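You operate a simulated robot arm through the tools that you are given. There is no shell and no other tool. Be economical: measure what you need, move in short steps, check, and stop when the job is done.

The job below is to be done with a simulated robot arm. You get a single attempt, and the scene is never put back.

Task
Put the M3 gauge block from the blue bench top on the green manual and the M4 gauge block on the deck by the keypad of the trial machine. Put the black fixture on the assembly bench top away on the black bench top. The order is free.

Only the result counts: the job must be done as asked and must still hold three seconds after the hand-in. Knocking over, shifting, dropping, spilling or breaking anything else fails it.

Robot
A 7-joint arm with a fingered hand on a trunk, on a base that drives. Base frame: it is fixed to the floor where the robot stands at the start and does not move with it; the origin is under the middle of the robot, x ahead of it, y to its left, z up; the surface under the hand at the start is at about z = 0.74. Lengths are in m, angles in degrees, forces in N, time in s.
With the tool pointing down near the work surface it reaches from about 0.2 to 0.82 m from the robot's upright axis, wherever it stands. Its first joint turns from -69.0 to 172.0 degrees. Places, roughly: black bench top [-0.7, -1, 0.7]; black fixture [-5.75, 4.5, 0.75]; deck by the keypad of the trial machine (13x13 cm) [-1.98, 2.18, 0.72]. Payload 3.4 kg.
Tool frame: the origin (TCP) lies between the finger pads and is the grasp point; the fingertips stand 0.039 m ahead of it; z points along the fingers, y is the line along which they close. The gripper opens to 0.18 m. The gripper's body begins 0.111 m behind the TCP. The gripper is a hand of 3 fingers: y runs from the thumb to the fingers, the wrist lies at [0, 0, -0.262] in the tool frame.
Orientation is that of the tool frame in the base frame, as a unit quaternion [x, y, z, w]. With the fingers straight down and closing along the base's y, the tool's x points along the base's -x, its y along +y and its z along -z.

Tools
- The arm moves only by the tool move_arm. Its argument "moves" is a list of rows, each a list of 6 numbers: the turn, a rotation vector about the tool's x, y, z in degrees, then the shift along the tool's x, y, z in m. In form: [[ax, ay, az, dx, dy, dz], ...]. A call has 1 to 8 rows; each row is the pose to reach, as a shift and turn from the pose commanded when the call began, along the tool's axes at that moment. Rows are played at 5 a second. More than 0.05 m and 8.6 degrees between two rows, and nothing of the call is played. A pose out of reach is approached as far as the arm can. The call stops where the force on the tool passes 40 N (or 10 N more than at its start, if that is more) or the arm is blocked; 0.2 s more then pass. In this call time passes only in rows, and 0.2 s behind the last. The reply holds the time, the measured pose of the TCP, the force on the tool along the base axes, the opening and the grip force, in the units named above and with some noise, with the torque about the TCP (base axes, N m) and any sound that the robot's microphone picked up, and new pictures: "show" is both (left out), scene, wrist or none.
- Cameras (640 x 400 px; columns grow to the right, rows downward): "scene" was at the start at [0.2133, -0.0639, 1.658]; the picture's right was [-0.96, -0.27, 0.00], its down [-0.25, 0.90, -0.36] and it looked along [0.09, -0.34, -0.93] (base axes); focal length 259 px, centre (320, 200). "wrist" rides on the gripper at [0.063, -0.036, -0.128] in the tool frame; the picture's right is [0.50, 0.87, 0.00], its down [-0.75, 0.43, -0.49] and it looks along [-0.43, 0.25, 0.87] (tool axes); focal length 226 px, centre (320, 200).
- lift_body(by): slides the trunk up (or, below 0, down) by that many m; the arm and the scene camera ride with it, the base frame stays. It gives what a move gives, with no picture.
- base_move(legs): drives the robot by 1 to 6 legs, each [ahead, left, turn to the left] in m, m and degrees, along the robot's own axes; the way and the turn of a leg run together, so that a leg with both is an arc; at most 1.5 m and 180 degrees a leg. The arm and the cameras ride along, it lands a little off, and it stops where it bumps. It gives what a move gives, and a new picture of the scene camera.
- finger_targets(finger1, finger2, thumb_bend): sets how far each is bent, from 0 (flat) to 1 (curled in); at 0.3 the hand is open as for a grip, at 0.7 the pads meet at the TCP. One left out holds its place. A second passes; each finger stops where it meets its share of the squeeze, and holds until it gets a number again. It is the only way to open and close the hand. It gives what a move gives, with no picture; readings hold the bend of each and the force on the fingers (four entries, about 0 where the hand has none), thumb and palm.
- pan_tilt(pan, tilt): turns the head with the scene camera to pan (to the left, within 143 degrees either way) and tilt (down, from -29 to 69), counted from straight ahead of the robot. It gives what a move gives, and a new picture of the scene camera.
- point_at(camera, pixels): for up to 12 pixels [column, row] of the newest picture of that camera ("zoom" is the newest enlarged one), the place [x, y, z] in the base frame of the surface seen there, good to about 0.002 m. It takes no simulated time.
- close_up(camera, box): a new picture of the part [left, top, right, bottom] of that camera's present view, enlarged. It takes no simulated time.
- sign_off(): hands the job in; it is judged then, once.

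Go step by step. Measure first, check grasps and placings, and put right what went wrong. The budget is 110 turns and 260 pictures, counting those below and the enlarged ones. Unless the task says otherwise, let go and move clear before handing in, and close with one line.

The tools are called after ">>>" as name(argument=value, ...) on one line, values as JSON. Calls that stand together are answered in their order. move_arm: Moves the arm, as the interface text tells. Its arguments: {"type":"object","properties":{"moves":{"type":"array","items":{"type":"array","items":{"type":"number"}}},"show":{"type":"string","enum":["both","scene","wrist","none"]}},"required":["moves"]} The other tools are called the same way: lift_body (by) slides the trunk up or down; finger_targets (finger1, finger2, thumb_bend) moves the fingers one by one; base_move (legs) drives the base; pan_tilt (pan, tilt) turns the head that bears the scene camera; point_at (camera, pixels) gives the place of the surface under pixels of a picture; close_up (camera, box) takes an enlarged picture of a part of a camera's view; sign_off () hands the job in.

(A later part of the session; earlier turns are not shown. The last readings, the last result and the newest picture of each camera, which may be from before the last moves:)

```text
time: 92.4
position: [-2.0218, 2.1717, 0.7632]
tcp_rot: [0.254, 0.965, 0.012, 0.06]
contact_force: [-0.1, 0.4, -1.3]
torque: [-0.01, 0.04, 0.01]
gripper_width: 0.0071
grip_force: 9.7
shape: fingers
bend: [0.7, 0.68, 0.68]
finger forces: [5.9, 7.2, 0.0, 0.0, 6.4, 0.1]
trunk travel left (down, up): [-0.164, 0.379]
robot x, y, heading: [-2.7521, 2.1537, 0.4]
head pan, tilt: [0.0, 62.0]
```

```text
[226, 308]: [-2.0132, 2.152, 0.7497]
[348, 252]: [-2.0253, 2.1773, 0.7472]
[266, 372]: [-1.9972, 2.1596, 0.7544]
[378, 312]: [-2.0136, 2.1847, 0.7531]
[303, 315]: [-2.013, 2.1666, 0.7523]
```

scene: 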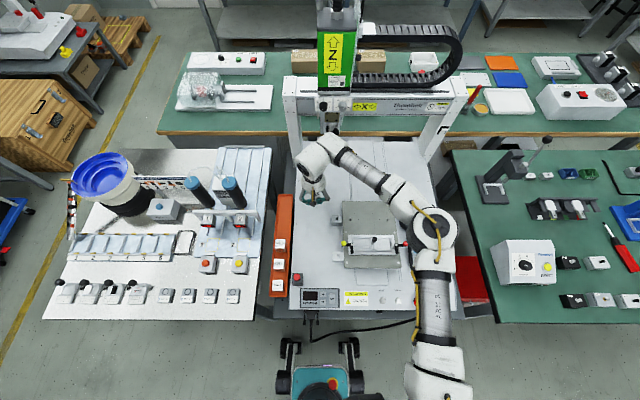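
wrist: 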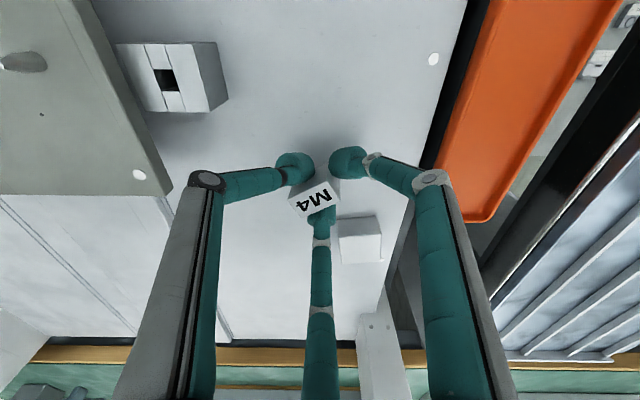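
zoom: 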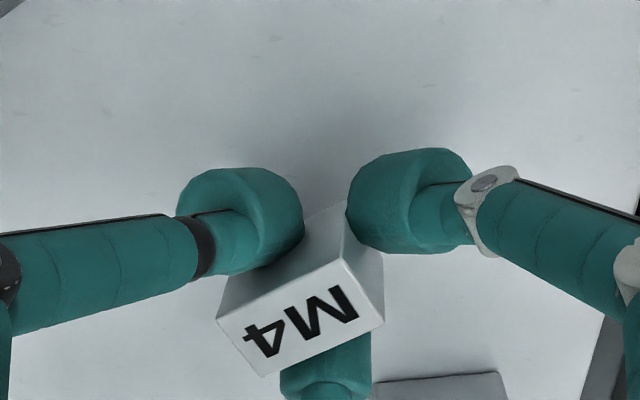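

About 7–8 mm remain. I step down in small increments watching the force.

>>> move_arm(moves=[[0, 0, 0, 0.0003, -0.0002, 0.003], [0, 0, 0, 0.0005, -0.0003, 0.005], [0, 0, 0, 0.0006, -0.0003, 0.0065]], show="none")

>>> close_up(camera="wrist", box=[220, 100, 420, 225])

>>> point_at(camera="zoom", pixels=[[226, 308], [348, 252], [266, 372], [378, 312], [303, 315]])

```text
time: 93.2
position: [-2.0215, 2.1704, 0.7581]
tcp_rot: [0.255, 0.965, 0.011, 0.059]
contact_force: [0.2, 0.1, -1.0]
torque: [0.02, 0.03, 0.02]
gripper_width: 0.007
grip_force: 9.5
shape: fingers
bend: [0.7, 0.68, 0.68]
finger forces: [5.9, 7.1, 0.0, 0.1, 6.4, 0.1]
trunk travel left (down, up): [-0.164, 0.379]
robot x, y, heading: [-2.7523, 2.1496, 0.4]
head pan, tilt: [0.0, 62.0]
```

```text
3.20 times, centred on (320, 162) of wrist
```

zoom: 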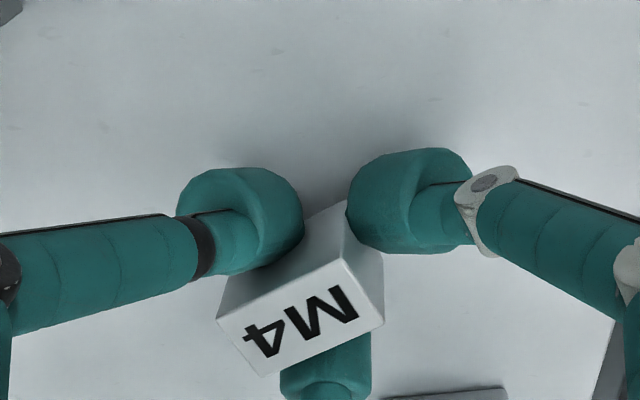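

```text
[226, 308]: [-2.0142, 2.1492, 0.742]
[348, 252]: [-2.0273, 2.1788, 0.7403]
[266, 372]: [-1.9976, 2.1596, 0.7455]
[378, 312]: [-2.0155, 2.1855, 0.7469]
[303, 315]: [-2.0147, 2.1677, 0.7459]
```

The low edge is at deck level. One more millimetre, then open gently.

>>> move_arm(moves=[[0, 0, 0, 0.0001, 0, 0.001], [0, 0, 0, 0.0002, 0, 0.002]], show="none")

>>> finger_targets(finger1=0.6, finger2=0.6, thumb_bend=0.6)

>>> close_up(camera="wrist", box=[220, 100, 420, 225])

```text
time: 93.8
position: [-2.0218, 2.1718, 0.7555]
tcp_rot: [0.255, 0.965, 0.011, 0.06]
contact_force: [0.5, 0.9, -2.3]
torque: [0.0, 0.02, 0.01]
gripper_width: 0.0071
grip_force: 9.9
shape: fingers
bend: [0.7, 0.68, 0.68]
finger forces: [5.9, 7.3, 0.0, 0.0, 6.4, 0.0]
trunk travel left (down, up): [-0.164, 0.379]
robot x, y, heading: [-2.7546, 2.1494, 0.7]
head pan, tilt: [0.0, 62.0]
```

```text
time: 94.8
position: [-2.0211, 2.1722, 0.7561]
tcp_rot: [0.254, 0.965, 0.012, 0.061]
contact_force: [1.2, -0.9, 8.1]
torque: [-0.01, 0.04, 0.02]
gripper_width: 0.0311
grip_force: 4.1
shape: fingers
bend: [0.61, 0.6, 0.6]
finger forces: [4.7, 0.1, 0.1, 0.0, 4.0, 0.0]
trunk travel left (down, up): [-0.164, 0.379]
robot x, y, heading: [-2.7505, 2.1519, 0.4]
head pan, tilt: [0.0, 62.0]
```

```text
3.20 times, centred on (320, 162) of wrist
```

zoom: 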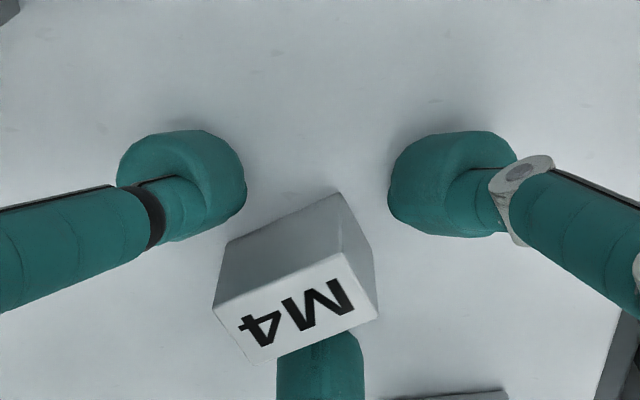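

M4 stands on the deck; the two rear fingertips lightly press the deck. I raise 5 mm, open a bit more, then lift clear.

>>> move_arm(moves=[[0, 0, 0, -0.0005, 0.0003, -0.005]], show="none")

>>> finger_targets(finger1=0.57, finger2=0.55, thumb_bend=0.57)

>>> move_arm(moves=[[0, 0, 0, -0.0018, 0.001, -0.02], [0, 0, 0, -0.0046, 0.0026, -0.05], [0, 0, 0, -0.0083, 0.0046, -0.09], [0, 0, 0, -0.012, 0.0067, -0.13]])

>>> close_up(camera="wrist", box=[180, 80, 460, 255])

>>> point_at(camera="wrist", pixels=[[320, 145], [315, 155], [320, 165], [310, 150]])

```text
time: 95.2
position: [-2.0236, 2.1712, 0.7601]
tcp_rot: [0.254, 0.965, 0.01, 0.06]
contact_force: [0.3, 0.2, -0.1]
torque: [0.02, -0.01, -0.02]
gripper_width: 0.0332
grip_force: 0.0
shape: fingers
bend: [0.6, 0.6, 0.6]
finger forces: [0.0, 0.1, 0.1, 0.1, 0.1, 0.1]
trunk travel left (down, up): [-0.164, 0.379]
robot x, y, heading: [-2.7518, 2.1501, 0.3]
head pan, tilt: [0.0, 62.0]
```

```text
time: 96.2
position: [-2.0222, 2.1727, 0.7603]
tcp_rot: [0.255, 0.965, 0.011, 0.06]
contact_force: [0.3, -0.7, 0.2]
torque: [0.0, 0.01, 0.02]
gripper_width: 0.0485
grip_force: 0.1
shape: fingers
bend: [0.56, 0.55, 0.56]
finger forces: [0.1, 0.1, 0.0, 0.1, 0.0, 0.0]
trunk travel left (down, up): [-0.164, 0.379]
robot x, y, heading: [-2.7525, 2.1468, 0.7]
head pan, tilt: [0.0, 62.0]
```

```text
time: 97.2
position: [-2.0254, 2.1738, 0.892]
tcp_rot: [0.255, 0.965, 0.012, 0.061]
contact_force: [0.1, 0.2, -0.2]
torque: [-0.01, 0.0, 0.0]
gripper_width: 0.0486
grip_force: 0.0
shape: fingers
bend: [0.56, 0.55, 0.56]
finger forces: [0.1, 0.0, 0.1, 0.1, 0.0, 0.0]
trunk travel left (down, up): [-0.164, 0.379]
robot x, y, heading: [-2.754, 2.1479, 0.4]
head pan, tilt: [0.0, 62.0]
```

scene: 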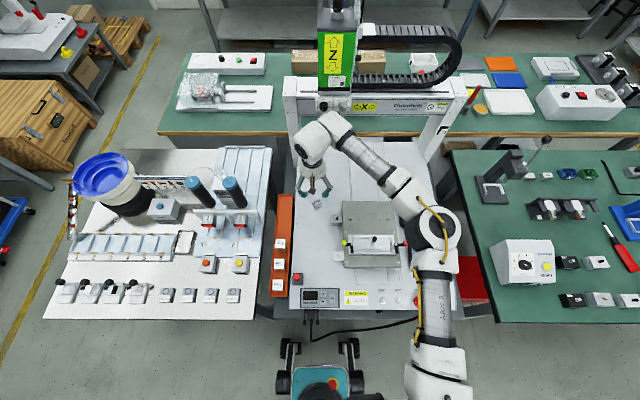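
wrist: 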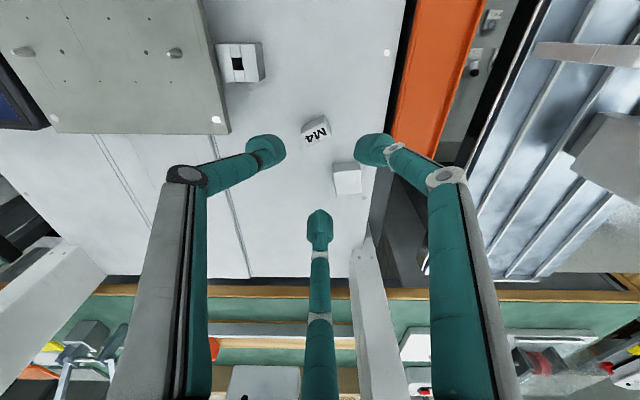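

```text
2.29 times, centred on (320, 168) of wrist
```

zoom: 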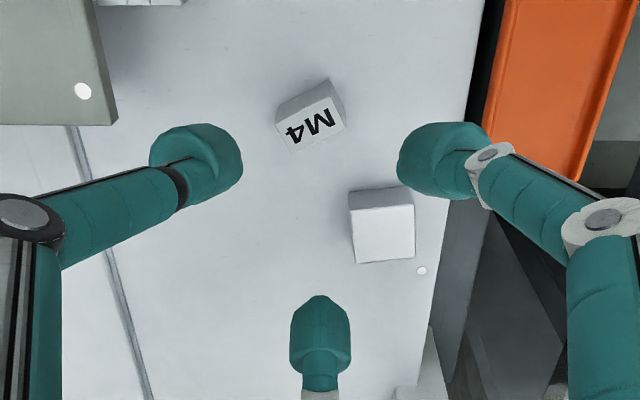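

```text
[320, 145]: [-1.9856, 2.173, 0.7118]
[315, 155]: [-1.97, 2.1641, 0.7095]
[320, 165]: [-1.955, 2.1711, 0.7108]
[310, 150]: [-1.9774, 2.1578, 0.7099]
```

M4 stands flat on the deck at about [-2.013,2.167], and the cube is untouched. Now I retract the arm west and upward, undoing the tilt.

>>> move_arm(moves=[[0, 0, 0, 0.035, -0.02, 0], [0, 0, 0, 0.07, -0.039, -0.01], [1.5, 2.6, 0, 0.1, -0.057, -0.03], [2.96, 5.22, 0, 0.13, -0.074, -0.06], [2.96, 5.22, 0, 0.16, -0.09, -0.09], [2.96, 5.22, 0, 0.19, -0.107, -0.12], [2.96, 5.22, 0, 0.22, -0.124, -0.15], [2.96, 5.22, 0, 0.245, -0.138, -0.18]], show="scene")

>>> lift_body(by=0.3)

>>> close_up(camera="scene", box=[270, 100, 430, 200])

```text
time: 99.0
position: [-2.1104, 2.151, 0.9598]
tcp_rot: [0.253, 0.967, -0.002, 0.009]
contact_force: [0.4, -0.1, -0.2]
torque: [0.01, 0.01, 0.02]
gripper_width: 0.0486
grip_force: 0.0
shape: fingers
bend: [0.56, 0.55, 0.56]
finger forces: [0.0, 0.1, 0.0, 0.1, 0.0, 0.0]
out of reach, approached as far as the arm can: row 2, 3, 4, 5, 6, 7, 8
trunk travel left (down, up): [-0.164, 0.379]
robot x, y, heading: [-2.7514, 2.1511, 0.4]
head pan, tilt: [0.0, 62.0]
```

scene: 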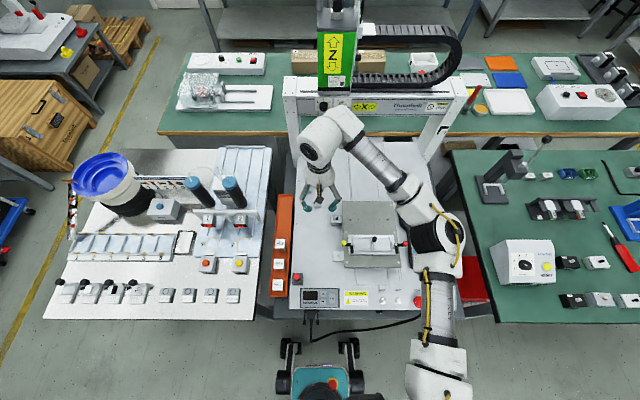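

```text
time: 102.0
position: [-2.1088, 2.1445, 1.2582]
tcp_rot: [0.255, 0.967, -0.003, 0.01]
contact_force: [0.3, -0.6, 0.5]
torque: [0.0, -0.02, 0.02]
gripper_width: 0.049
grip_force: 0.1
shape: fingers
bend: [0.56, 0.55, 0.56]
finger forces: [0.0, 0.0, 0.1, 0.0, 0.1, 0.0]
trunk travel left (down, up): [-0.464, 0.079]
robot x, y, heading: [-2.7496, 2.1512, 0.4]
head pan, tilt: [0.0, 62.0]
```

```text
4.00 times, centred on (350, 150) of scene
```

zoom: 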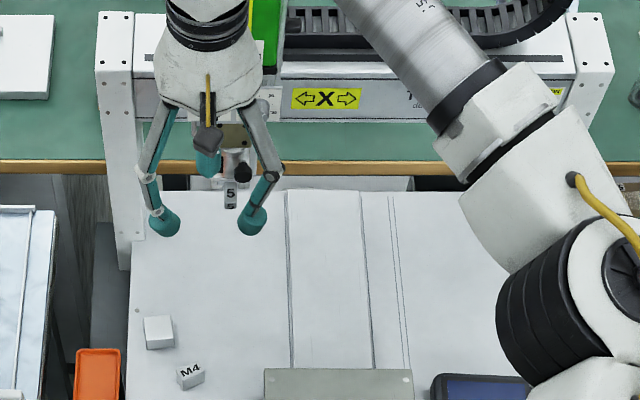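

M4 remains fine on the deck. I retract the arm more, back off, drive to the north aisle and turn to face west.

>>> base_move(legs=[[-0.2, 0, 0]])

>>> move_arm(moves=[[0, 0, 0, 0.035, -0.02, -0.01], [0, 0, 0, 0.07, -0.039, -0.02], [0, 0, 0, 0.105, -0.06, -0.04], [0, 0, 0, 0.14, -0.08, -0.06], [0, 0, 0, 0.165, -0.095, -0.08]], show="none")

>>> base_move(legs=[[0, 1.4, 0], [0, 0, 178]])

>>> pan_tilt(pan=0, tilt=30)

```text
time: 103.6
position: [-2.3076, 2.1437, 1.2588]
tcp_rot: [0.254, 0.967, -0.001, 0.01]
contact_force: [-0.3, 0.5, -0.4]
torque: [0.05, 0.0, -0.01]
gripper_width: 0.0489
grip_force: 0.0
shape: fingers
bend: [0.56, 0.55, 0.56]
finger forces: [0.0, 0.0, 0.0, 0.0, 0.0, 0.0]
trunk travel left (down, up): [-0.464, 0.079]
robot x, y, heading: [-2.9534, 2.1492, 0.5]
head pan, tilt: [0.0, 62.0]
```

scene: 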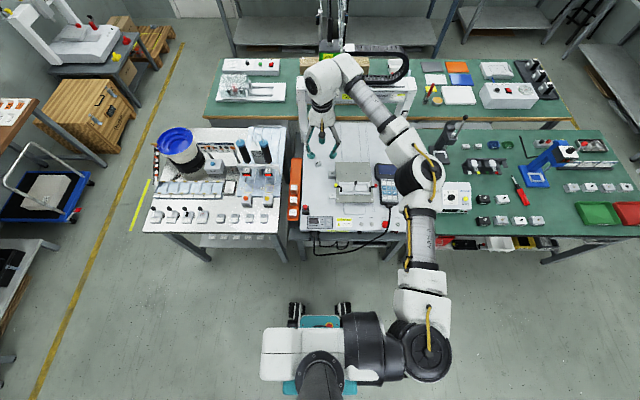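

```text
time: 104.8
position: [-2.5078, 2.1418, 1.3336]
tcp_rot: [0.255, 0.967, -0.002, 0.013]
contact_force: [-0.3, 0.4, -0.5]
torque: [0.06, -0.04, -0.02]
gripper_width: 0.0491
grip_force: 0.0
shape: fingers
bend: [0.56, 0.55, 0.56]
finger forces: [0.1, 0.0, 0.1, 0.0, 0.0, 0.0]
out of reach, approached as far as the arm can: row 2, 3
trunk travel left (down, up): [-0.464, 0.079]
robot x, y, heading: [-2.9522, 2.1485, 0.8]
head pan, tilt: [0.0, 62.0]
```

```text
time: 119.1
position: [-3.4332, 3.5959, 1.3326]
tcp_rot: [0.963, -0.269, -0.012, 0.001]
contact_force: [-0.2, 0.5, -0.2]
torque: [-0.06, -0.01, -0.02]
gripper_width: 0.049
grip_force: 0.0
shape: fingers
bend: [0.56, 0.55, 0.56]
finger forces: [0.0, 0.0, 0.1, 0.0, 0.0, 0.1]
trunk travel left (down, up): [-0.464, 0.079]
robot x, y, heading: [-2.9837, 3.5684, 178.8]
head pan, tilt: [0.0, 62.0]
```

scene: 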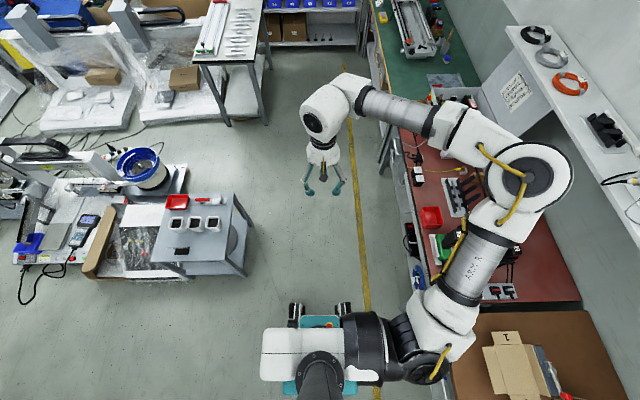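

```text
time: 120.0
position: [-3.4316, 3.5952, 1.3324]
tcp_rot: [0.963, -0.27, -0.013, 0.0]
contact_force: [-0.3, -0.3, -0.6]
torque: [-0.02, -0.03, 0.0]
gripper_width: 0.0491
grip_force: 0.0
shape: fingers
bend: [0.56, 0.55, 0.56]
finger forces: [0.0, 0.1, 0.1, 0.0, 0.0, 0.0]
trunk travel left (down, up): [-0.464, 0.079]
robot x, y, heading: [-2.9856, 3.567, 178.6]
head pan, tilt: [0.0, 30.0]
```

scene: 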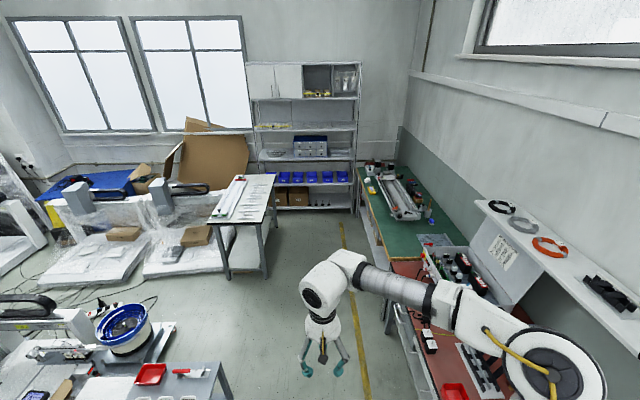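

The green assembly bench is ahead right at (390,190). Zoom to find the black fixture.

>>> close_up(camera="scene", box=[340, 140, 500, 260])

>>> point_at(camera="scene", pixels=[[372, 165], [395, 195], [365, 170], [385, 240], [425, 220], [400, 255], [480, 205], [560, 290], [545, 345], [275, 235], [270, 275], [345, 235]])

```text
3.33 times, centred on (420, 200) of scene
```

zoom: 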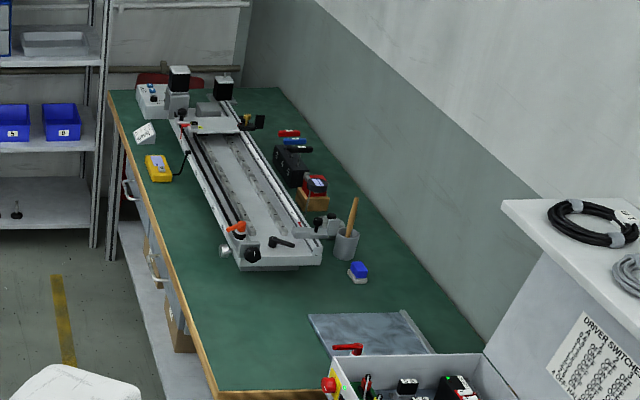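

```text
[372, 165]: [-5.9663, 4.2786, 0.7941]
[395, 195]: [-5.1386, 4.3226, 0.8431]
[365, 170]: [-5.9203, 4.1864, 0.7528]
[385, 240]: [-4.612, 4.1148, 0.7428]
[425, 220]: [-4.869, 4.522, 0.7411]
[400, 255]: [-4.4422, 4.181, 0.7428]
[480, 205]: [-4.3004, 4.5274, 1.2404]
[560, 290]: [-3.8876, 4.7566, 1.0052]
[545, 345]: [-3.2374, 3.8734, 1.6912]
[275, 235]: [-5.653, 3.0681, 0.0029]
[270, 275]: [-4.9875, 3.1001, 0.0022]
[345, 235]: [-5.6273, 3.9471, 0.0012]
```

Measure candidate black objects on the bench.

>>> close_up(camera="scene", box=[360, 150, 440, 200])

>>> point_at(camera="zoom", pixels=[[215, 60], [310, 80], [370, 95], [425, 190], [480, 230], [530, 380], [440, 120], [120, 195], [330, 180], [460, 270]])

```text
8.00 times, centred on (400, 175) of scene
```

zoom: 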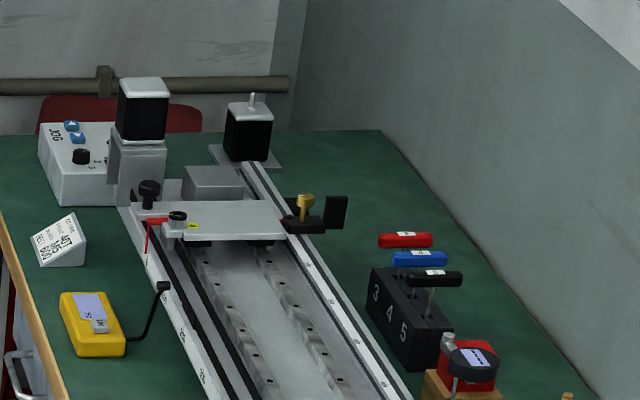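

```text
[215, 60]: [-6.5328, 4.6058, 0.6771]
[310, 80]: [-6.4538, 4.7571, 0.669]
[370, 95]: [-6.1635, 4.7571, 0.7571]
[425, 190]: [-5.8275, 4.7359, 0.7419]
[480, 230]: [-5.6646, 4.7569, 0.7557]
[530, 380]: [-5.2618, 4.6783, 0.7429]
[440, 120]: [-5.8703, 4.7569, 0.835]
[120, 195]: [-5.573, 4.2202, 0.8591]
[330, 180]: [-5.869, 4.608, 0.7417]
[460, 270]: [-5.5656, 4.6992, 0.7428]
```

I drive west 2.4 m along the aisle and turn right to face the assembly bench.

>>> base_move(legs=[[1.3, 0, 0], [1.2, 0, 0], [0, 0, -88]])

>>> pan_tilt(pan=20, tilt=50)

```text
time: 135.8
position: [-5.4343, 4.1093, 1.3328]
tcp_rot: [-0.498, 0.867, 0.008, 0.007]
contact_force: [-0.1, 0.3, -1.1]
torque: [0.01, 0.04, -0.01]
gripper_width: 0.049
grip_force: 0.0
shape: fingers
bend: [0.56, 0.55, 0.56]
finger forces: [0.1, 0.0, 0.0, 0.1, 0.0, 0.0]
trunk travel left (down, up): [-0.464, 0.079]
robot x, y, heading: [-5.452, 3.6613, 89.6]
head pan, tilt: [0.0, 30.0]
```

scene: 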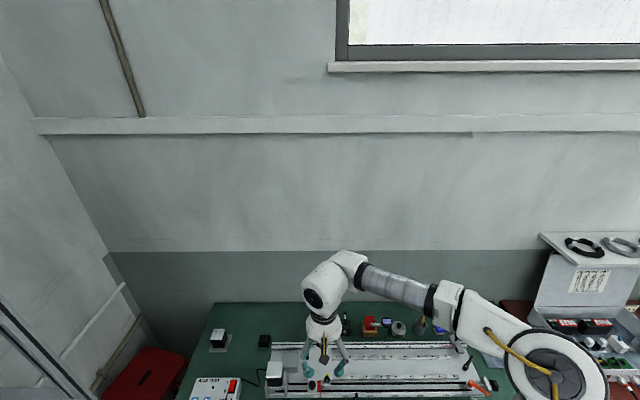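

```text
time: 136.7
position: [-5.4365, 4.1073, 1.3337]
tcp_rot: [-0.499, 0.867, 0.009, 0.009]
contact_force: [0.1, -0.2, 0.3]
torque: [0.02, 0.01, 0.01]
gripper_width: 0.0491
grip_force: 0.2
shape: fingers
bend: [0.56, 0.55, 0.56]
finger forces: [0.0, 0.1, 0.0, 0.0, 0.0, 0.0]
trunk travel left (down, up): [-0.464, 0.079]
robot x, y, heading: [-5.4514, 3.6662, 89.8]
head pan, tilt: [20.0, 50.0]
```

scene: 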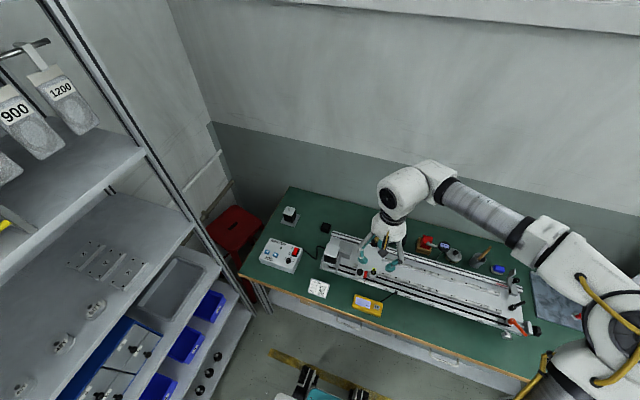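

Zoom on the bench in the scene view and the wrist view.

>>> close_up(camera="scene", box=[250, 190, 410, 290])

>>> point_at(camera="zoom", pixels=[[155, 95], [305, 150], [155, 125], [305, 140], [130, 270], [340, 250], [470, 340], [360, 350], [220, 180]])

>>> close_up(camera="wrist", box=[0, 0, 640, 400])

```text
4.00 times, centred on (330, 240) of scene
```

zoom: 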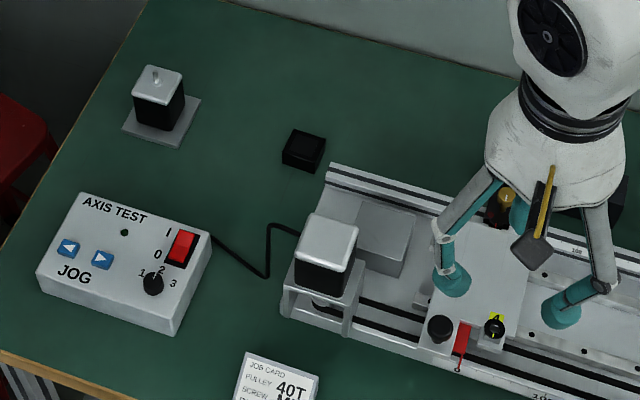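

```text
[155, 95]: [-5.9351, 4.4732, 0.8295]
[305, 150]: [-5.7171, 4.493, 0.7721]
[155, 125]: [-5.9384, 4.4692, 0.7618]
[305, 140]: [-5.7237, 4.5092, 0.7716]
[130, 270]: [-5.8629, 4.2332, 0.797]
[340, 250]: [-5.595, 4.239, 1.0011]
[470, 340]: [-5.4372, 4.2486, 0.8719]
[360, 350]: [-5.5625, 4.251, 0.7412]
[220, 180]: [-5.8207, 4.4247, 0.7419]
```

```text
1.00 times, centred on (320, 200) of wrist (not enlarged: the box is as wide or as high as the picture)
```

zoom: 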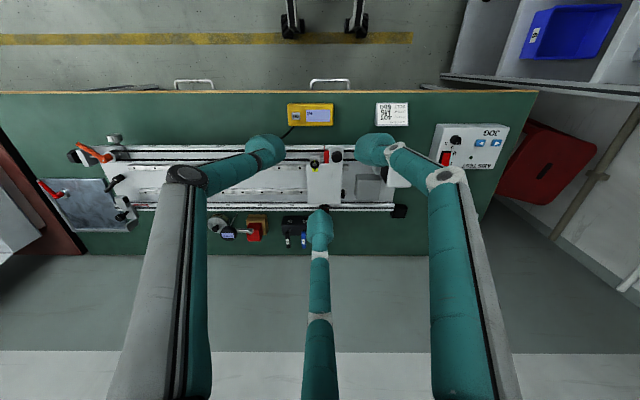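

The black fixture is the small black block at zoom (305,150), about [-5.72,4.50], top 0.772. Measure its shape, and the shelf and bench edges for positioning.

>>> close_up(camera="scene", box=[300, 210, 350, 242])

>>> point_at(camera="scene", pixels=[[195, 215], [225, 265], [250, 310], [272, 312], [300, 285], [240, 275], [165, 180], [400, 335], [330, 395], [280, 360]])

>>> point_at(camera="zoom", pixels=[[300, 140], [420, 165], [380, 270], [240, 240], [330, 200], [270, 180], [235, 260], [370, 305], [470, 350], [500, 260]])

```text
12.50 times, centred on (325, 226) of scene
```

zoom: 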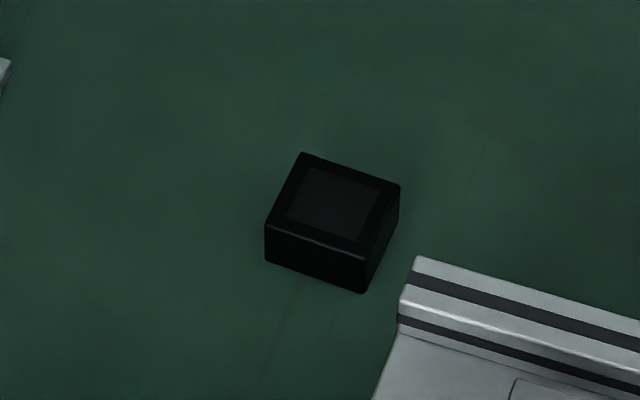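

```text
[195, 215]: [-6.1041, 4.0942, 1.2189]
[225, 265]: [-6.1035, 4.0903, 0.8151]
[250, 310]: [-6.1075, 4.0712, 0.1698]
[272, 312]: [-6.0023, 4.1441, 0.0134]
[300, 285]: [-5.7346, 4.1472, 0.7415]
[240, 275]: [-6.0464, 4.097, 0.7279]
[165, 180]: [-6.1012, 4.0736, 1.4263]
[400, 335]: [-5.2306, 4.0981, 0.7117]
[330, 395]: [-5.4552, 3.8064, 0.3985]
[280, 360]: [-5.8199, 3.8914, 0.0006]
```

```text
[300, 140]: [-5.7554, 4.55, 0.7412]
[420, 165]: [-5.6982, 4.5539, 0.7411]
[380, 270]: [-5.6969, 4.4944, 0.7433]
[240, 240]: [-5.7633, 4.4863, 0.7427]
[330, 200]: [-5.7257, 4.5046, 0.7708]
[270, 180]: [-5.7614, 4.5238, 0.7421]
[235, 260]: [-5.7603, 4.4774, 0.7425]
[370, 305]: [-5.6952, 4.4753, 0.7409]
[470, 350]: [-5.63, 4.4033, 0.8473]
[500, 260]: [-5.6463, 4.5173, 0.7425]
```

The fixture is ~4 cm square at [-5.727,4.505]; the rail's corner is at about [-5.665,4.475], so I'll rotate the hand 60°. First I shift the base left 0.22 and ahead 0.06.

>>> base_move(legs=[[0, 0.22, 0], [0.06, 0, 0]])

>>> move_arm(moves=[[0, 0, -7.5, 0, 0, 0], [0, 0, -15, 0, 0, 0], [0, 0, -22.5, 0, 0, 0], [0, 0, -30, 0, 0, 0], [0, 0, -37.5, 0, 0, 0], [0, 0, -45, 0, 0, 0], [0, 0, -52.5, 0, 0, 0], [0, 0, -60, 0, 0, 0]], show="none")

>>> finger_targets(finger1=0.48, finger2=0.48, thumb_bend=0.48)

>>> lift_body(by=-0.22)

>>> pan_tilt(pan=0, tilt=58)

```text
time: 138.9
position: [-5.6681, 4.1664, 1.3334]
tcp_rot: [-0.501, 0.865, 0.007, 0.01]
contact_force: [-0.5, 0.6, -0.7]
torque: [-0.06, -0.04, 0.0]
gripper_width: 0.0488
grip_force: 0.0
shape: fingers
bend: [0.56, 0.55, 0.56]
finger forces: [0.0, 0.0, 0.0, 0.0, 0.1, 0.0]
trunk travel left (down, up): [-0.464, 0.079]
robot x, y, heading: [-5.673, 3.7217, 90.1]
head pan, tilt: [20.0, 50.0]
```

scene: 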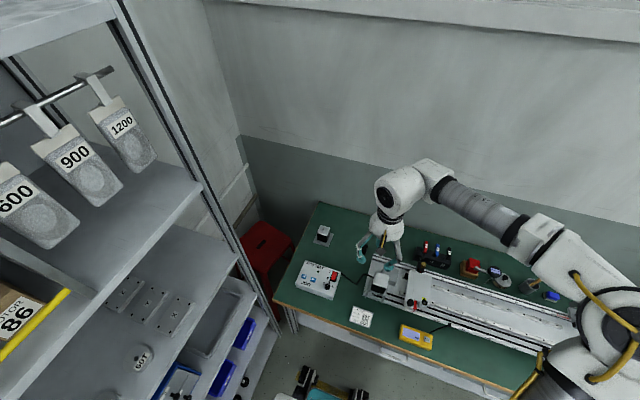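

```text
time: 140.7
position: [-5.6704, 4.1657, 1.3349]
tcp_rot: [0.866, -0.5, -0.001, -0.013]
contact_force: [0.5, 0.7, -0.2]
torque: [0.02, -0.04, 0.03]
gripper_width: 0.049
grip_force: 0.1
shape: fingers
bend: [0.56, 0.55, 0.56]
finger forces: [0.0, 0.0, 0.1, 0.0, 0.0, 0.0]
trunk travel left (down, up): [-0.464, 0.079]
robot x, y, heading: [-5.6751, 3.7232, 89.9]
head pan, tilt: [20.0, 50.0]
```

```text
time: 141.7
position: [-5.6707, 4.1653, 1.3341]
tcp_rot: [0.866, -0.5, 0.0, -0.014]
contact_force: [-0.1, -0.6, -0.4]
torque: [0.03, 0.0, -0.03]
gripper_width: 0.08
grip_force: 0.0
shape: fingers
bend: [0.48, 0.48, 0.48]
finger forces: [0.0, 0.1, 0.0, 0.1, 0.0, 0.1]
trunk travel left (down, up): [-0.464, 0.079]
robot x, y, heading: [-5.6792, 3.7245, 90.1]
head pan, tilt: [20.0, 50.0]
```

```text
time: 144.1
position: [-5.6705, 4.1644, 1.1151]
tcp_rot: [0.866, -0.499, -0.001, -0.015]
contact_force: [-0.7, 0.2, -0.3]
torque: [0.03, -0.01, 0.0]
gripper_width: 0.0802
grip_force: 0.1
shape: fingers
bend: [0.48, 0.48, 0.48]
finger forces: [0.0, 0.0, 0.0, 0.0, 0.0, 0.1]
trunk travel left (down, up): [-0.244, 0.299]
robot x, y, heading: [-5.674, 3.7232, 89.9]
head pan, tilt: [20.0, 50.0]
```

```text
time: 144.9
position: [-5.671, 4.1663, 1.1139]
tcp_rot: [0.866, -0.5, -0.001, -0.013]
contact_force: [0.0, -0.1, 0.2]
torque: [0.01, 0.04, -0.02]
gripper_width: 0.0801
grip_force: 0.0
shape: fingers
bend: [0.48, 0.48, 0.48]
finger forces: [0.1, 0.0, 0.0, 0.0, 0.1, 0.0]
trunk travel left (down, up): [-0.244, 0.299]
robot x, y, heading: [-5.6753, 3.7245, 89.7]
head pan, tilt: [0.0, 58.0]
```

scene: 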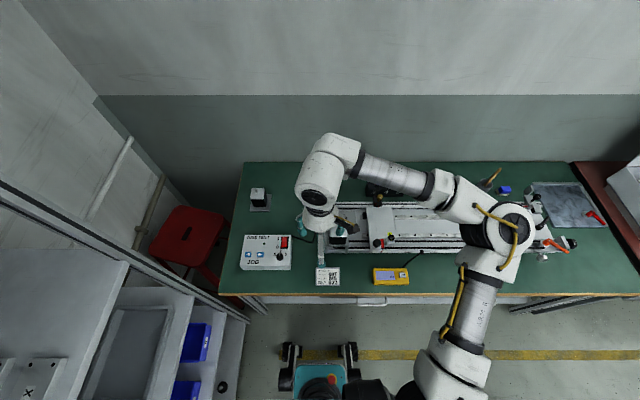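

Now move over the fixture at z≈1.1, then check.

>>> move_arm(moves=[[0, 0, 0, -0.0403, -0.0152, 0], [0, 0, 0, -0.0805, -0.0303, 0], [0, 0, 0, -0.1208, -0.0455, 0], [0, 0, 0, -0.161, -0.0607, 0], [0, 0, 0, -0.2013, -0.0758, 0.01], [0, 0, 0, -0.2415, -0.091, 0.03], [0, 0, 0, -0.2818, -0.1061, 0.05], [0, 0, 0, -0.322, -0.1213, 0.07]])

>>> close_up(camera="wrist", box=[180, 60, 460, 235])

```text
time: 146.7
position: [-5.7185, 4.4613, 1.0676]
tcp_rot: [0.866, -0.499, 0.0, -0.015]
contact_force: [0.1, 0.3, -0.1]
torque: [-0.01, 0.02, 0.02]
gripper_width: 0.0805
grip_force: 0.1
shape: fingers
bend: [0.48, 0.48, 0.48]
finger forces: [0.1, 0.0, 0.0, 0.1, 0.0, 0.0]
out of reach, approached as far as the arm can: row 8
trunk travel left (down, up): [-0.244, 0.299]
robot x, y, heading: [-5.6753, 3.7231, 89.9]
head pan, tilt: [0.0, 58.0]
```

scene: 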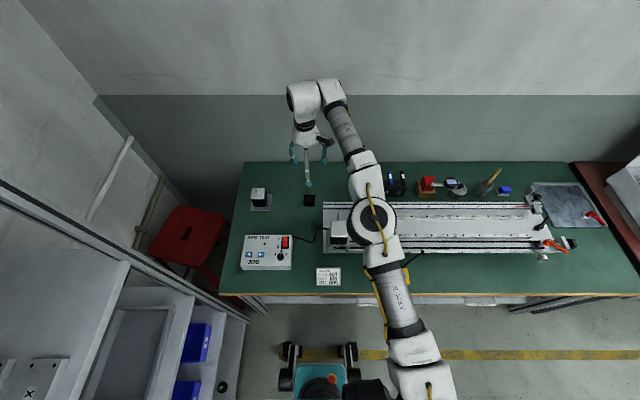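
wrist: 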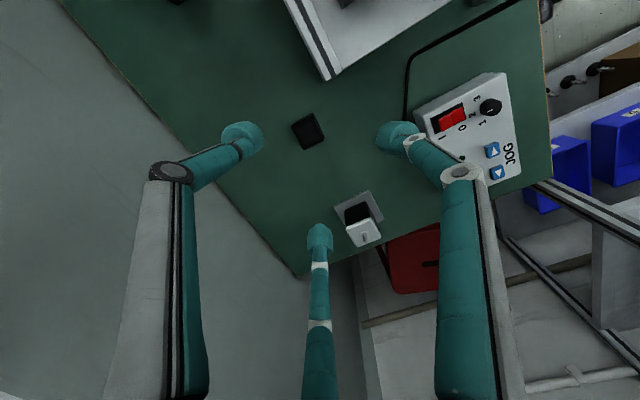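

```text
2.29 times, centred on (320, 148) of wrist
```

zoom: 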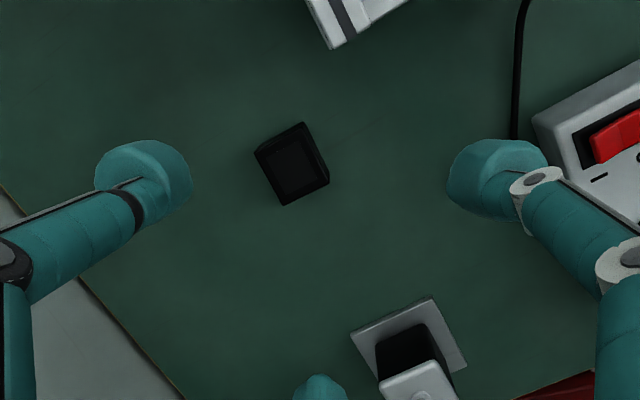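

The arm was out of reach at this height only; I lower the trunk 0.08 and approach in small rows.

>>> lift_body(by=-0.08)

>>> move_arm(moves=[[0, 0, 0, 0, 0, 0.04], [0, 0, 0, 0, 0, 0.08], [0, 0, 0, -0.02, -0.007, 0.11], [0, 0, 0, -0.042, -0.0143, 0.13]], show="wrist")

>>> close_up(camera="wrist", box=[220, 80, 420, 205])

>>> point_at(camera="wrist", pixels=[[245, 140], [392, 140], [320, 235], [315, 150], [310, 140]])

```text
time: 147.8
position: [-5.717, 4.4636, 0.9921]
tcp_rot: [0.866, -0.499, -0.001, -0.014]
contact_force: [0.3, -0.1, 0.5]
torque: [0.01, 0.01, 0.03]
gripper_width: 0.0805
grip_force: 0.0
shape: fingers
bend: [0.48, 0.48, 0.48]
finger forces: [0.0, 0.0, 0.0, 0.0, 0.1, 0.0]
trunk travel left (down, up): [-0.164, 0.379]
robot x, y, heading: [-5.6765, 3.725, 90.3]
head pan, tilt: [0.0, 58.0]
```

```text
time: 148.8
position: [-5.7265, 4.5093, 0.8609]
tcp_rot: [0.866, -0.5, 0.001, -0.015]
contact_force: [0.4, 0.3, 0.8]
torque: [0.04, -0.01, 0.0]
gripper_width: 0.0802
grip_force: 0.0
shape: fingers
bend: [0.48, 0.48, 0.48]
finger forces: [0.0, 0.0, 0.0, 0.0, 0.0, 0.1]
trunk travel left (down, up): [-0.164, 0.379]
robot x, y, heading: [-5.6797, 3.7198, 90.0]
head pan, tilt: [0.0, 58.0]
```

wrist: 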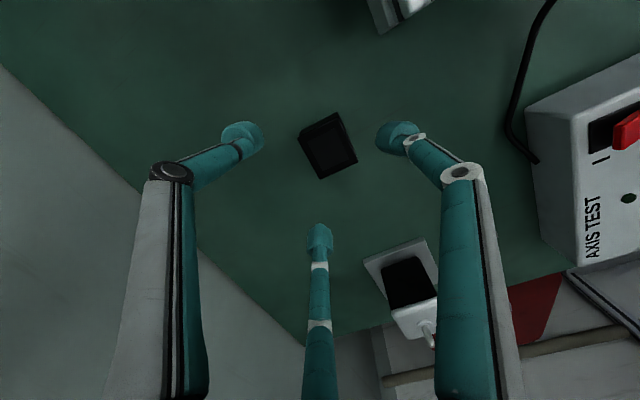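

```text
3.20 times, centred on (320, 142) of wrist
```

zoom: 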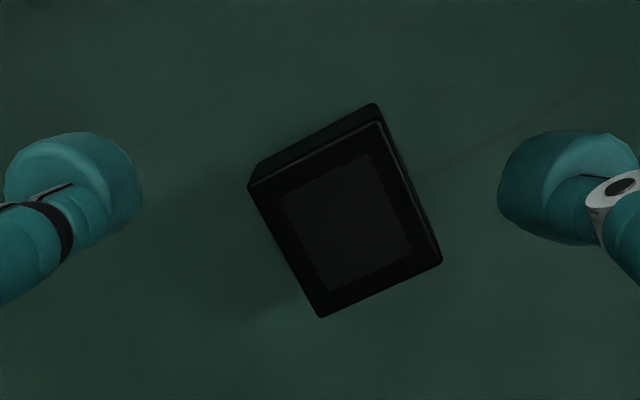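

```text
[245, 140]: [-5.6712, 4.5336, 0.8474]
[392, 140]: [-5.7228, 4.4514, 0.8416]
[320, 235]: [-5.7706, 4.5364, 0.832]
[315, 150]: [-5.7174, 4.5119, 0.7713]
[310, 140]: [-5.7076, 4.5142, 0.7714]
```

Measure the fixture's top precisely.

>>> point_at(camera="zoom", pixels=[[258, 190], [378, 125], [436, 258], [324, 310], [350, 220], [355, 150], [320, 250]])

```text
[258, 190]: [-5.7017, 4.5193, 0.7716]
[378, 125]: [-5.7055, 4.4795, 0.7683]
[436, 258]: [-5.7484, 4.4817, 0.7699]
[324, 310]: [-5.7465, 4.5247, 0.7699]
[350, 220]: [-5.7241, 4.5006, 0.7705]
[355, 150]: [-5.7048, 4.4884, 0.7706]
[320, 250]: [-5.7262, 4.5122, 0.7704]
```

The fixture centre is [-5.7255,4.501], ~43 mm square. I correct and descend to z≈0.789.

>>> move_arm(moves=[[0, 0, 0, 0.0066, 0.0026, 0.02], [0, 0, 0, 0.0066, 0.0026, 0.045], [0, 0, 0, 0.0066, 0.0026, 0.06], [0, 0, 0, 0.0066, 0.0026, 0.072]], show="wrist")

>>> close_up(camera="wrist", box=[220, 100, 420, 225])

>>> point_at(camera="wrist", pixels=[[250, 140], [388, 140], [320, 235]])

```text
time: 149.8
position: [-5.7224, 4.5047, 0.7894]
tcp_rot: [0.867, -0.499, 0.001, -0.013]
contact_force: [0.6, -0.2, 0.3]
torque: [-0.03, -0.04, 0.01]
gripper_width: 0.0804
grip_force: 0.0
shape: fingers
bend: [0.48, 0.48, 0.48]
finger forces: [0.0, 0.0, 0.0, 0.0, 0.0, 0.1]
trunk travel left (down, up): [-0.164, 0.379]
robot x, y, heading: [-5.675, 3.7255, 90.0]
head pan, tilt: [0.0, 58.0]
```

wrist: 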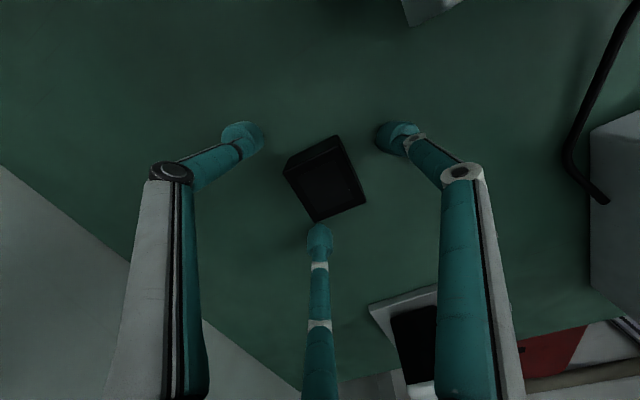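

```text
3.20 times, centred on (320, 162) of wrist
```

zoom: 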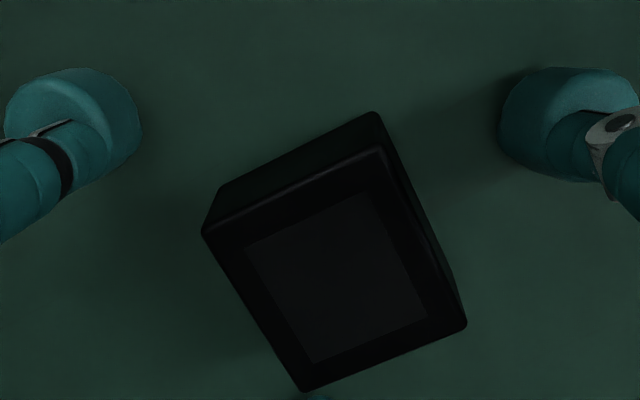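

```text
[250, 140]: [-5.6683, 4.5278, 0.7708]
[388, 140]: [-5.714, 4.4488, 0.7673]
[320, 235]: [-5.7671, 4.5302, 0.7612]
```

Fixture centred among the fingers. Close the hand.

>>> finger_targets(finger1=0.72, finger2=0.72, thumb_bend=0.72)

>>> close_up(camera="wrist", box=[220, 100, 420, 225])

```text
time: 150.8
position: [-5.7213, 4.5046, 0.7895]
tcp_rot: [0.866, -0.5, 0.0, -0.013]
contact_force: [1.5, 0.2, 0.4]
torque: [-0.08, 0.08, 0.02]
gripper_width: 0.0368
grip_force: 16.1
shape: fingers
bend: [0.59, 0.56, 0.63]
finger forces: [10.2, 10.5, 0.1, 0.0, 12.5, 0.1]
trunk travel left (down, up): [-0.164, 0.379]
robot x, y, heading: [-5.6773, 3.7209, 90.0]
head pan, tilt: [0.0, 58.0]
```

```text
3.20 times, centred on (320, 162) of wrist
```

zoom: 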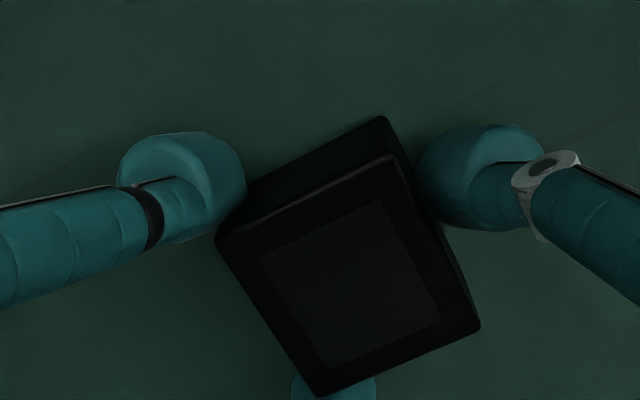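

Firm three-point grip (10/10/12 N). I lift and check.

>>> move_arm(moves=[[0, 0, 0, 0, 0, -0.01], [0, 0, 0, 0, 0, -0.03], [0, 0, 0, 0, 0, -0.06], [0, 0, 0, 0, 0, -0.1], [0, 0, 0, 0, 0, -0.14]], show="wrist")

>>> close_up(camera="wrist", box=[220, 100, 420, 225])

>>> point_at(camera="zoom", pixels=[[235, 240], [390, 170], [465, 325], [325, 385], [350, 285]])

```text
time: 152.1
position: [-5.7253, 4.5013, 0.9328]
tcp_rot: [0.866, -0.5, 0.0, -0.014]
contact_force: [0.1, -0.3, -1.1]
torque: [0.06, 0.0, 0.02]
gripper_width: 0.0365
grip_force: 16.7
shape: fingers
bend: [0.59, 0.56, 0.63]
finger forces: [9.9, 10.6, 0.0, 0.0, 12.1, 0.1]
trunk travel left (down, up): [-0.164, 0.379]
robot x, y, heading: [-5.6762, 3.7207, 90.1]
head pan, tilt: [0.0, 58.0]
```

wrist: 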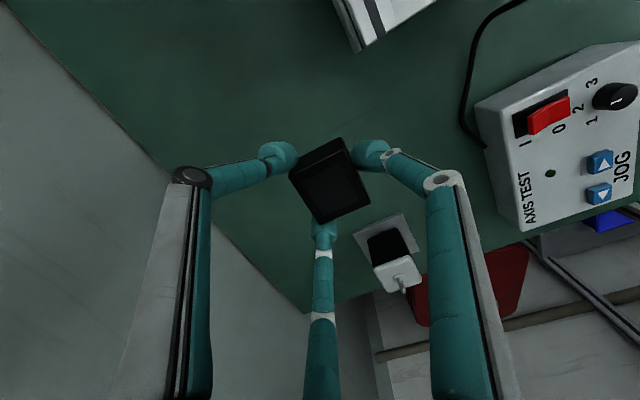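

```text
3.20 times, centred on (320, 162) of wrist
```

zoom: 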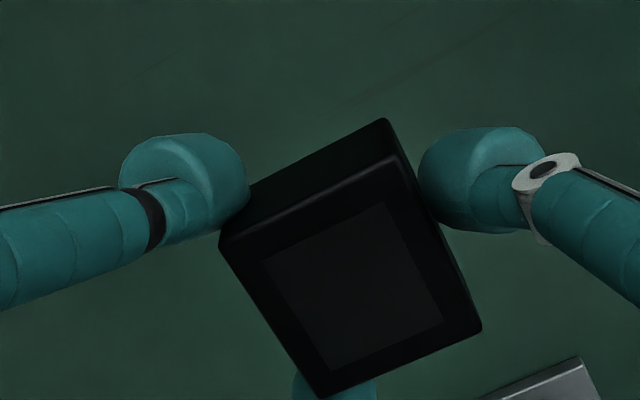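

```text
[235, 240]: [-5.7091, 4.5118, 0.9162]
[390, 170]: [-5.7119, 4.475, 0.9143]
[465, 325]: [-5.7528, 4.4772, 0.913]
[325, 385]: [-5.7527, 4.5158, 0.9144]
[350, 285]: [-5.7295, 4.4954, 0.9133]
```

The fixture is held level. I raise the trunk and retract the arm for driving.

>>> lift_body(by=0.25)

>>> move_arm(moves=[[0, 0, 0, 0.039, 0.0152, 0], [0, 0, 0, 0.078, 0.0304, 0], [0, 0, 0, 0.1165, 0.0456, -0.01], [0, 0, 0, 0.1555, 0.0608, -0.03], [0, 0, 0, 0.194, 0.076, -0.05], [0, 0, 0, 0.233, 0.091, -0.07], [0, 0, 0, 0.272, 0.1065, -0.09], [0, 0, 0, 0.311, 0.1217, -0.11]], show="both")

>>> lift_body(by=0.12)

```text
time: 154.6
position: [-5.7233, 4.4499, 1.3348]
tcp_rot: [0.86, -0.497, -0.054, -0.107]
contact_force: [-0.4, -0.4, -1.8]
torque: [0.02, 0.0, 0.03]
gripper_width: 0.0366
grip_force: 16.4
shape: fingers
bend: [0.59, 0.56, 0.63]
finger forces: [9.9, 10.8, 0.0, 0.0, 12.0, 0.0]
trunk travel left (down, up): [-0.414, 0.129]
robot x, y, heading: [-5.6768, 3.7187, 89.9]
head pan, tilt: [0.0, 58.0]
```

```text
time: 156.4
position: [-5.6768, 4.1017, 1.3618]
tcp_rot: [0.859, -0.497, -0.053, -0.108]
contact_force: [-0.8, -0.1, -1.2]
torque: [-0.01, 0.01, 0.01]
gripper_width: 0.0361
grip_force: 15.6
shape: fingers
bend: [0.59, 0.56, 0.64]
finger forces: [9.0, 10.3, 0.1, 0.0, 11.5, 0.0]
trunk travel left (down, up): [-0.414, 0.129]
robot x, y, heading: [-5.674, 3.7188, 89.7]
head pan, tilt: [0.0, 58.0]
```

scene: 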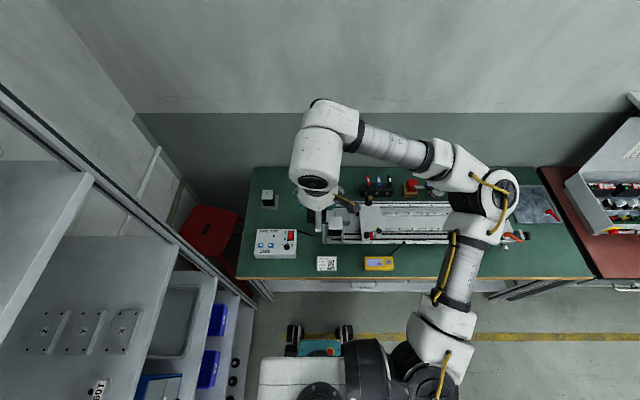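
wrist: 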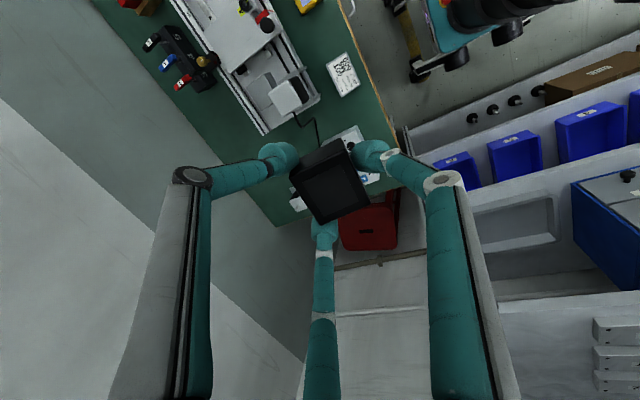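

```text
time: 157.9
position: [-5.6728, 4.1013, 1.4834]
tcp_rot: [0.86, -0.497, -0.054, -0.107]
contact_force: [0.8, 0.5, -1.0]
torque: [0.01, -0.04, -0.03]
gripper_width: 0.0359
grip_force: 15.5
shape: fingers
bend: [0.59, 0.56, 0.64]
finger forces: [8.8, 10.3, 0.1, 0.1, 11.5, 0.1]
trunk travel left (down, up): [-0.534, 0.009]
robot x, y, heading: [-5.6755, 3.725, 90.0]
head pan, tilt: [0.0, 58.0]
```

The fixture is still held (8.8/10.3/11.5 N), though the wrist has tilted ~14°, which I'll correct later. I drive back east along the north aisle.

>>> base_move(legs=[[-0.15, 0, 0], [0, 0, -90], [1.5, 0, 0]])

```text
time: 170.0
position: [-3.8143, 3.6274, 1.4833]
tcp_rot: [-0.275, 0.954, -0.035, 0.115]
contact_force: [0.2, -0.1, -1.8]
torque: [0.0, 0.03, 0.02]
gripper_width: 0.0355
grip_force: 15.5
shape: fingers
bend: [0.59, 0.56, 0.64]
finger forces: [8.2, 10.5, 0.0, 0.0, 11.7, 0.0]
trunk travel left (down, up): [-0.534, 0.009]
robot x, y, heading: [-4.1919, 3.6204, 2.1]
head pan, tilt: [0.0, 58.0]
```

scene: 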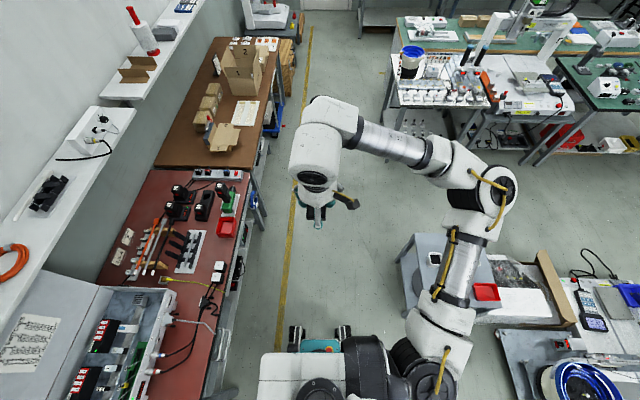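

On track at (-4.19,3.62). Continue east to x≈-0.65.

>>> base_move(legs=[[0, 0, -3], [1.5, 0, 0], [1.5, 0, 0], [0.52, 0, 0]])

```text
time: 187.4
position: [-0.3304, 3.506, 1.483]
tcp_rot: [-0.24, 0.963, -0.051, 0.111]
contact_force: [0.1, 0.6, -2.2]
torque: [-0.09, -0.05, 0.01]
gripper_width: 0.0346
grip_force: 15.4
shape: fingers
bend: [0.59, 0.56, 0.64]
finger forces: [8.0, 10.7, 0.0, 0.0, 11.8, 0.0]
trunk travel left (down, up): [-0.534, 0.009]
robot x, y, heading: [-0.7048, 3.4879, -2.4]
head pan, tilt: [0.0, 58.0]
```

scene: 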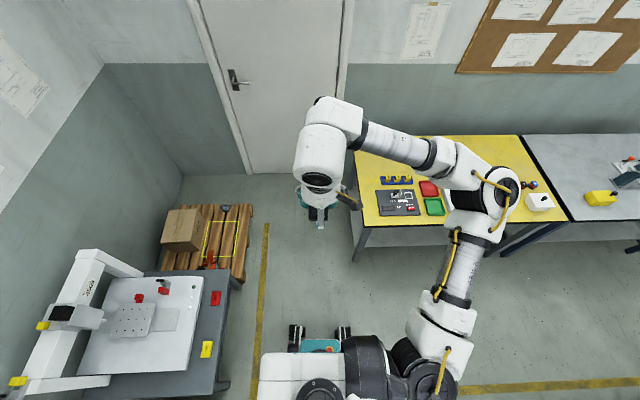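

Now turn to face south and drive down the aisle to y≈0.45.

>>> base_move(legs=[[0.15, 0, 0], [0, 0, -88], [1.0, 0, 0]])

```text
time: 197.2
position: [-0.4915, 2.1259, 1.4852]
tcp_rot: [0.489, 0.863, -0.119, 0.044]
contact_force: [0.6, 0.2, -1.8]
torque: [-0.12, 0.03, 0.01]
gripper_width: 0.033
grip_force: 15.0
shape: fingers
bend: [0.59, 0.56, 0.64]
finger forces: [7.6, 11.0, 0.0, 0.1, 11.9, 0.0]
trunk travel left (down, up): [-0.534, 0.009]
robot x, y, heading: [-0.533, 2.4945, -89.2]
head pan, tilt: [0.0, 58.0]
```

scene: 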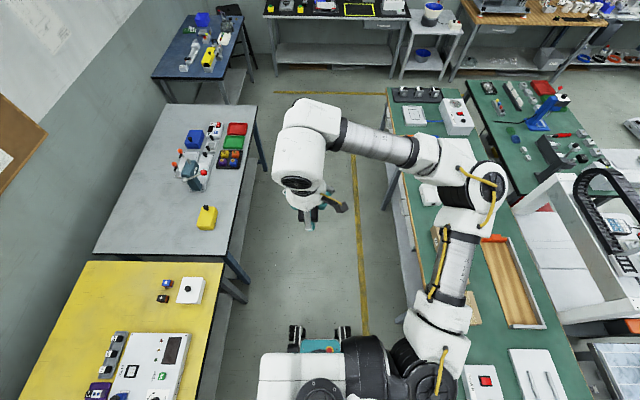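

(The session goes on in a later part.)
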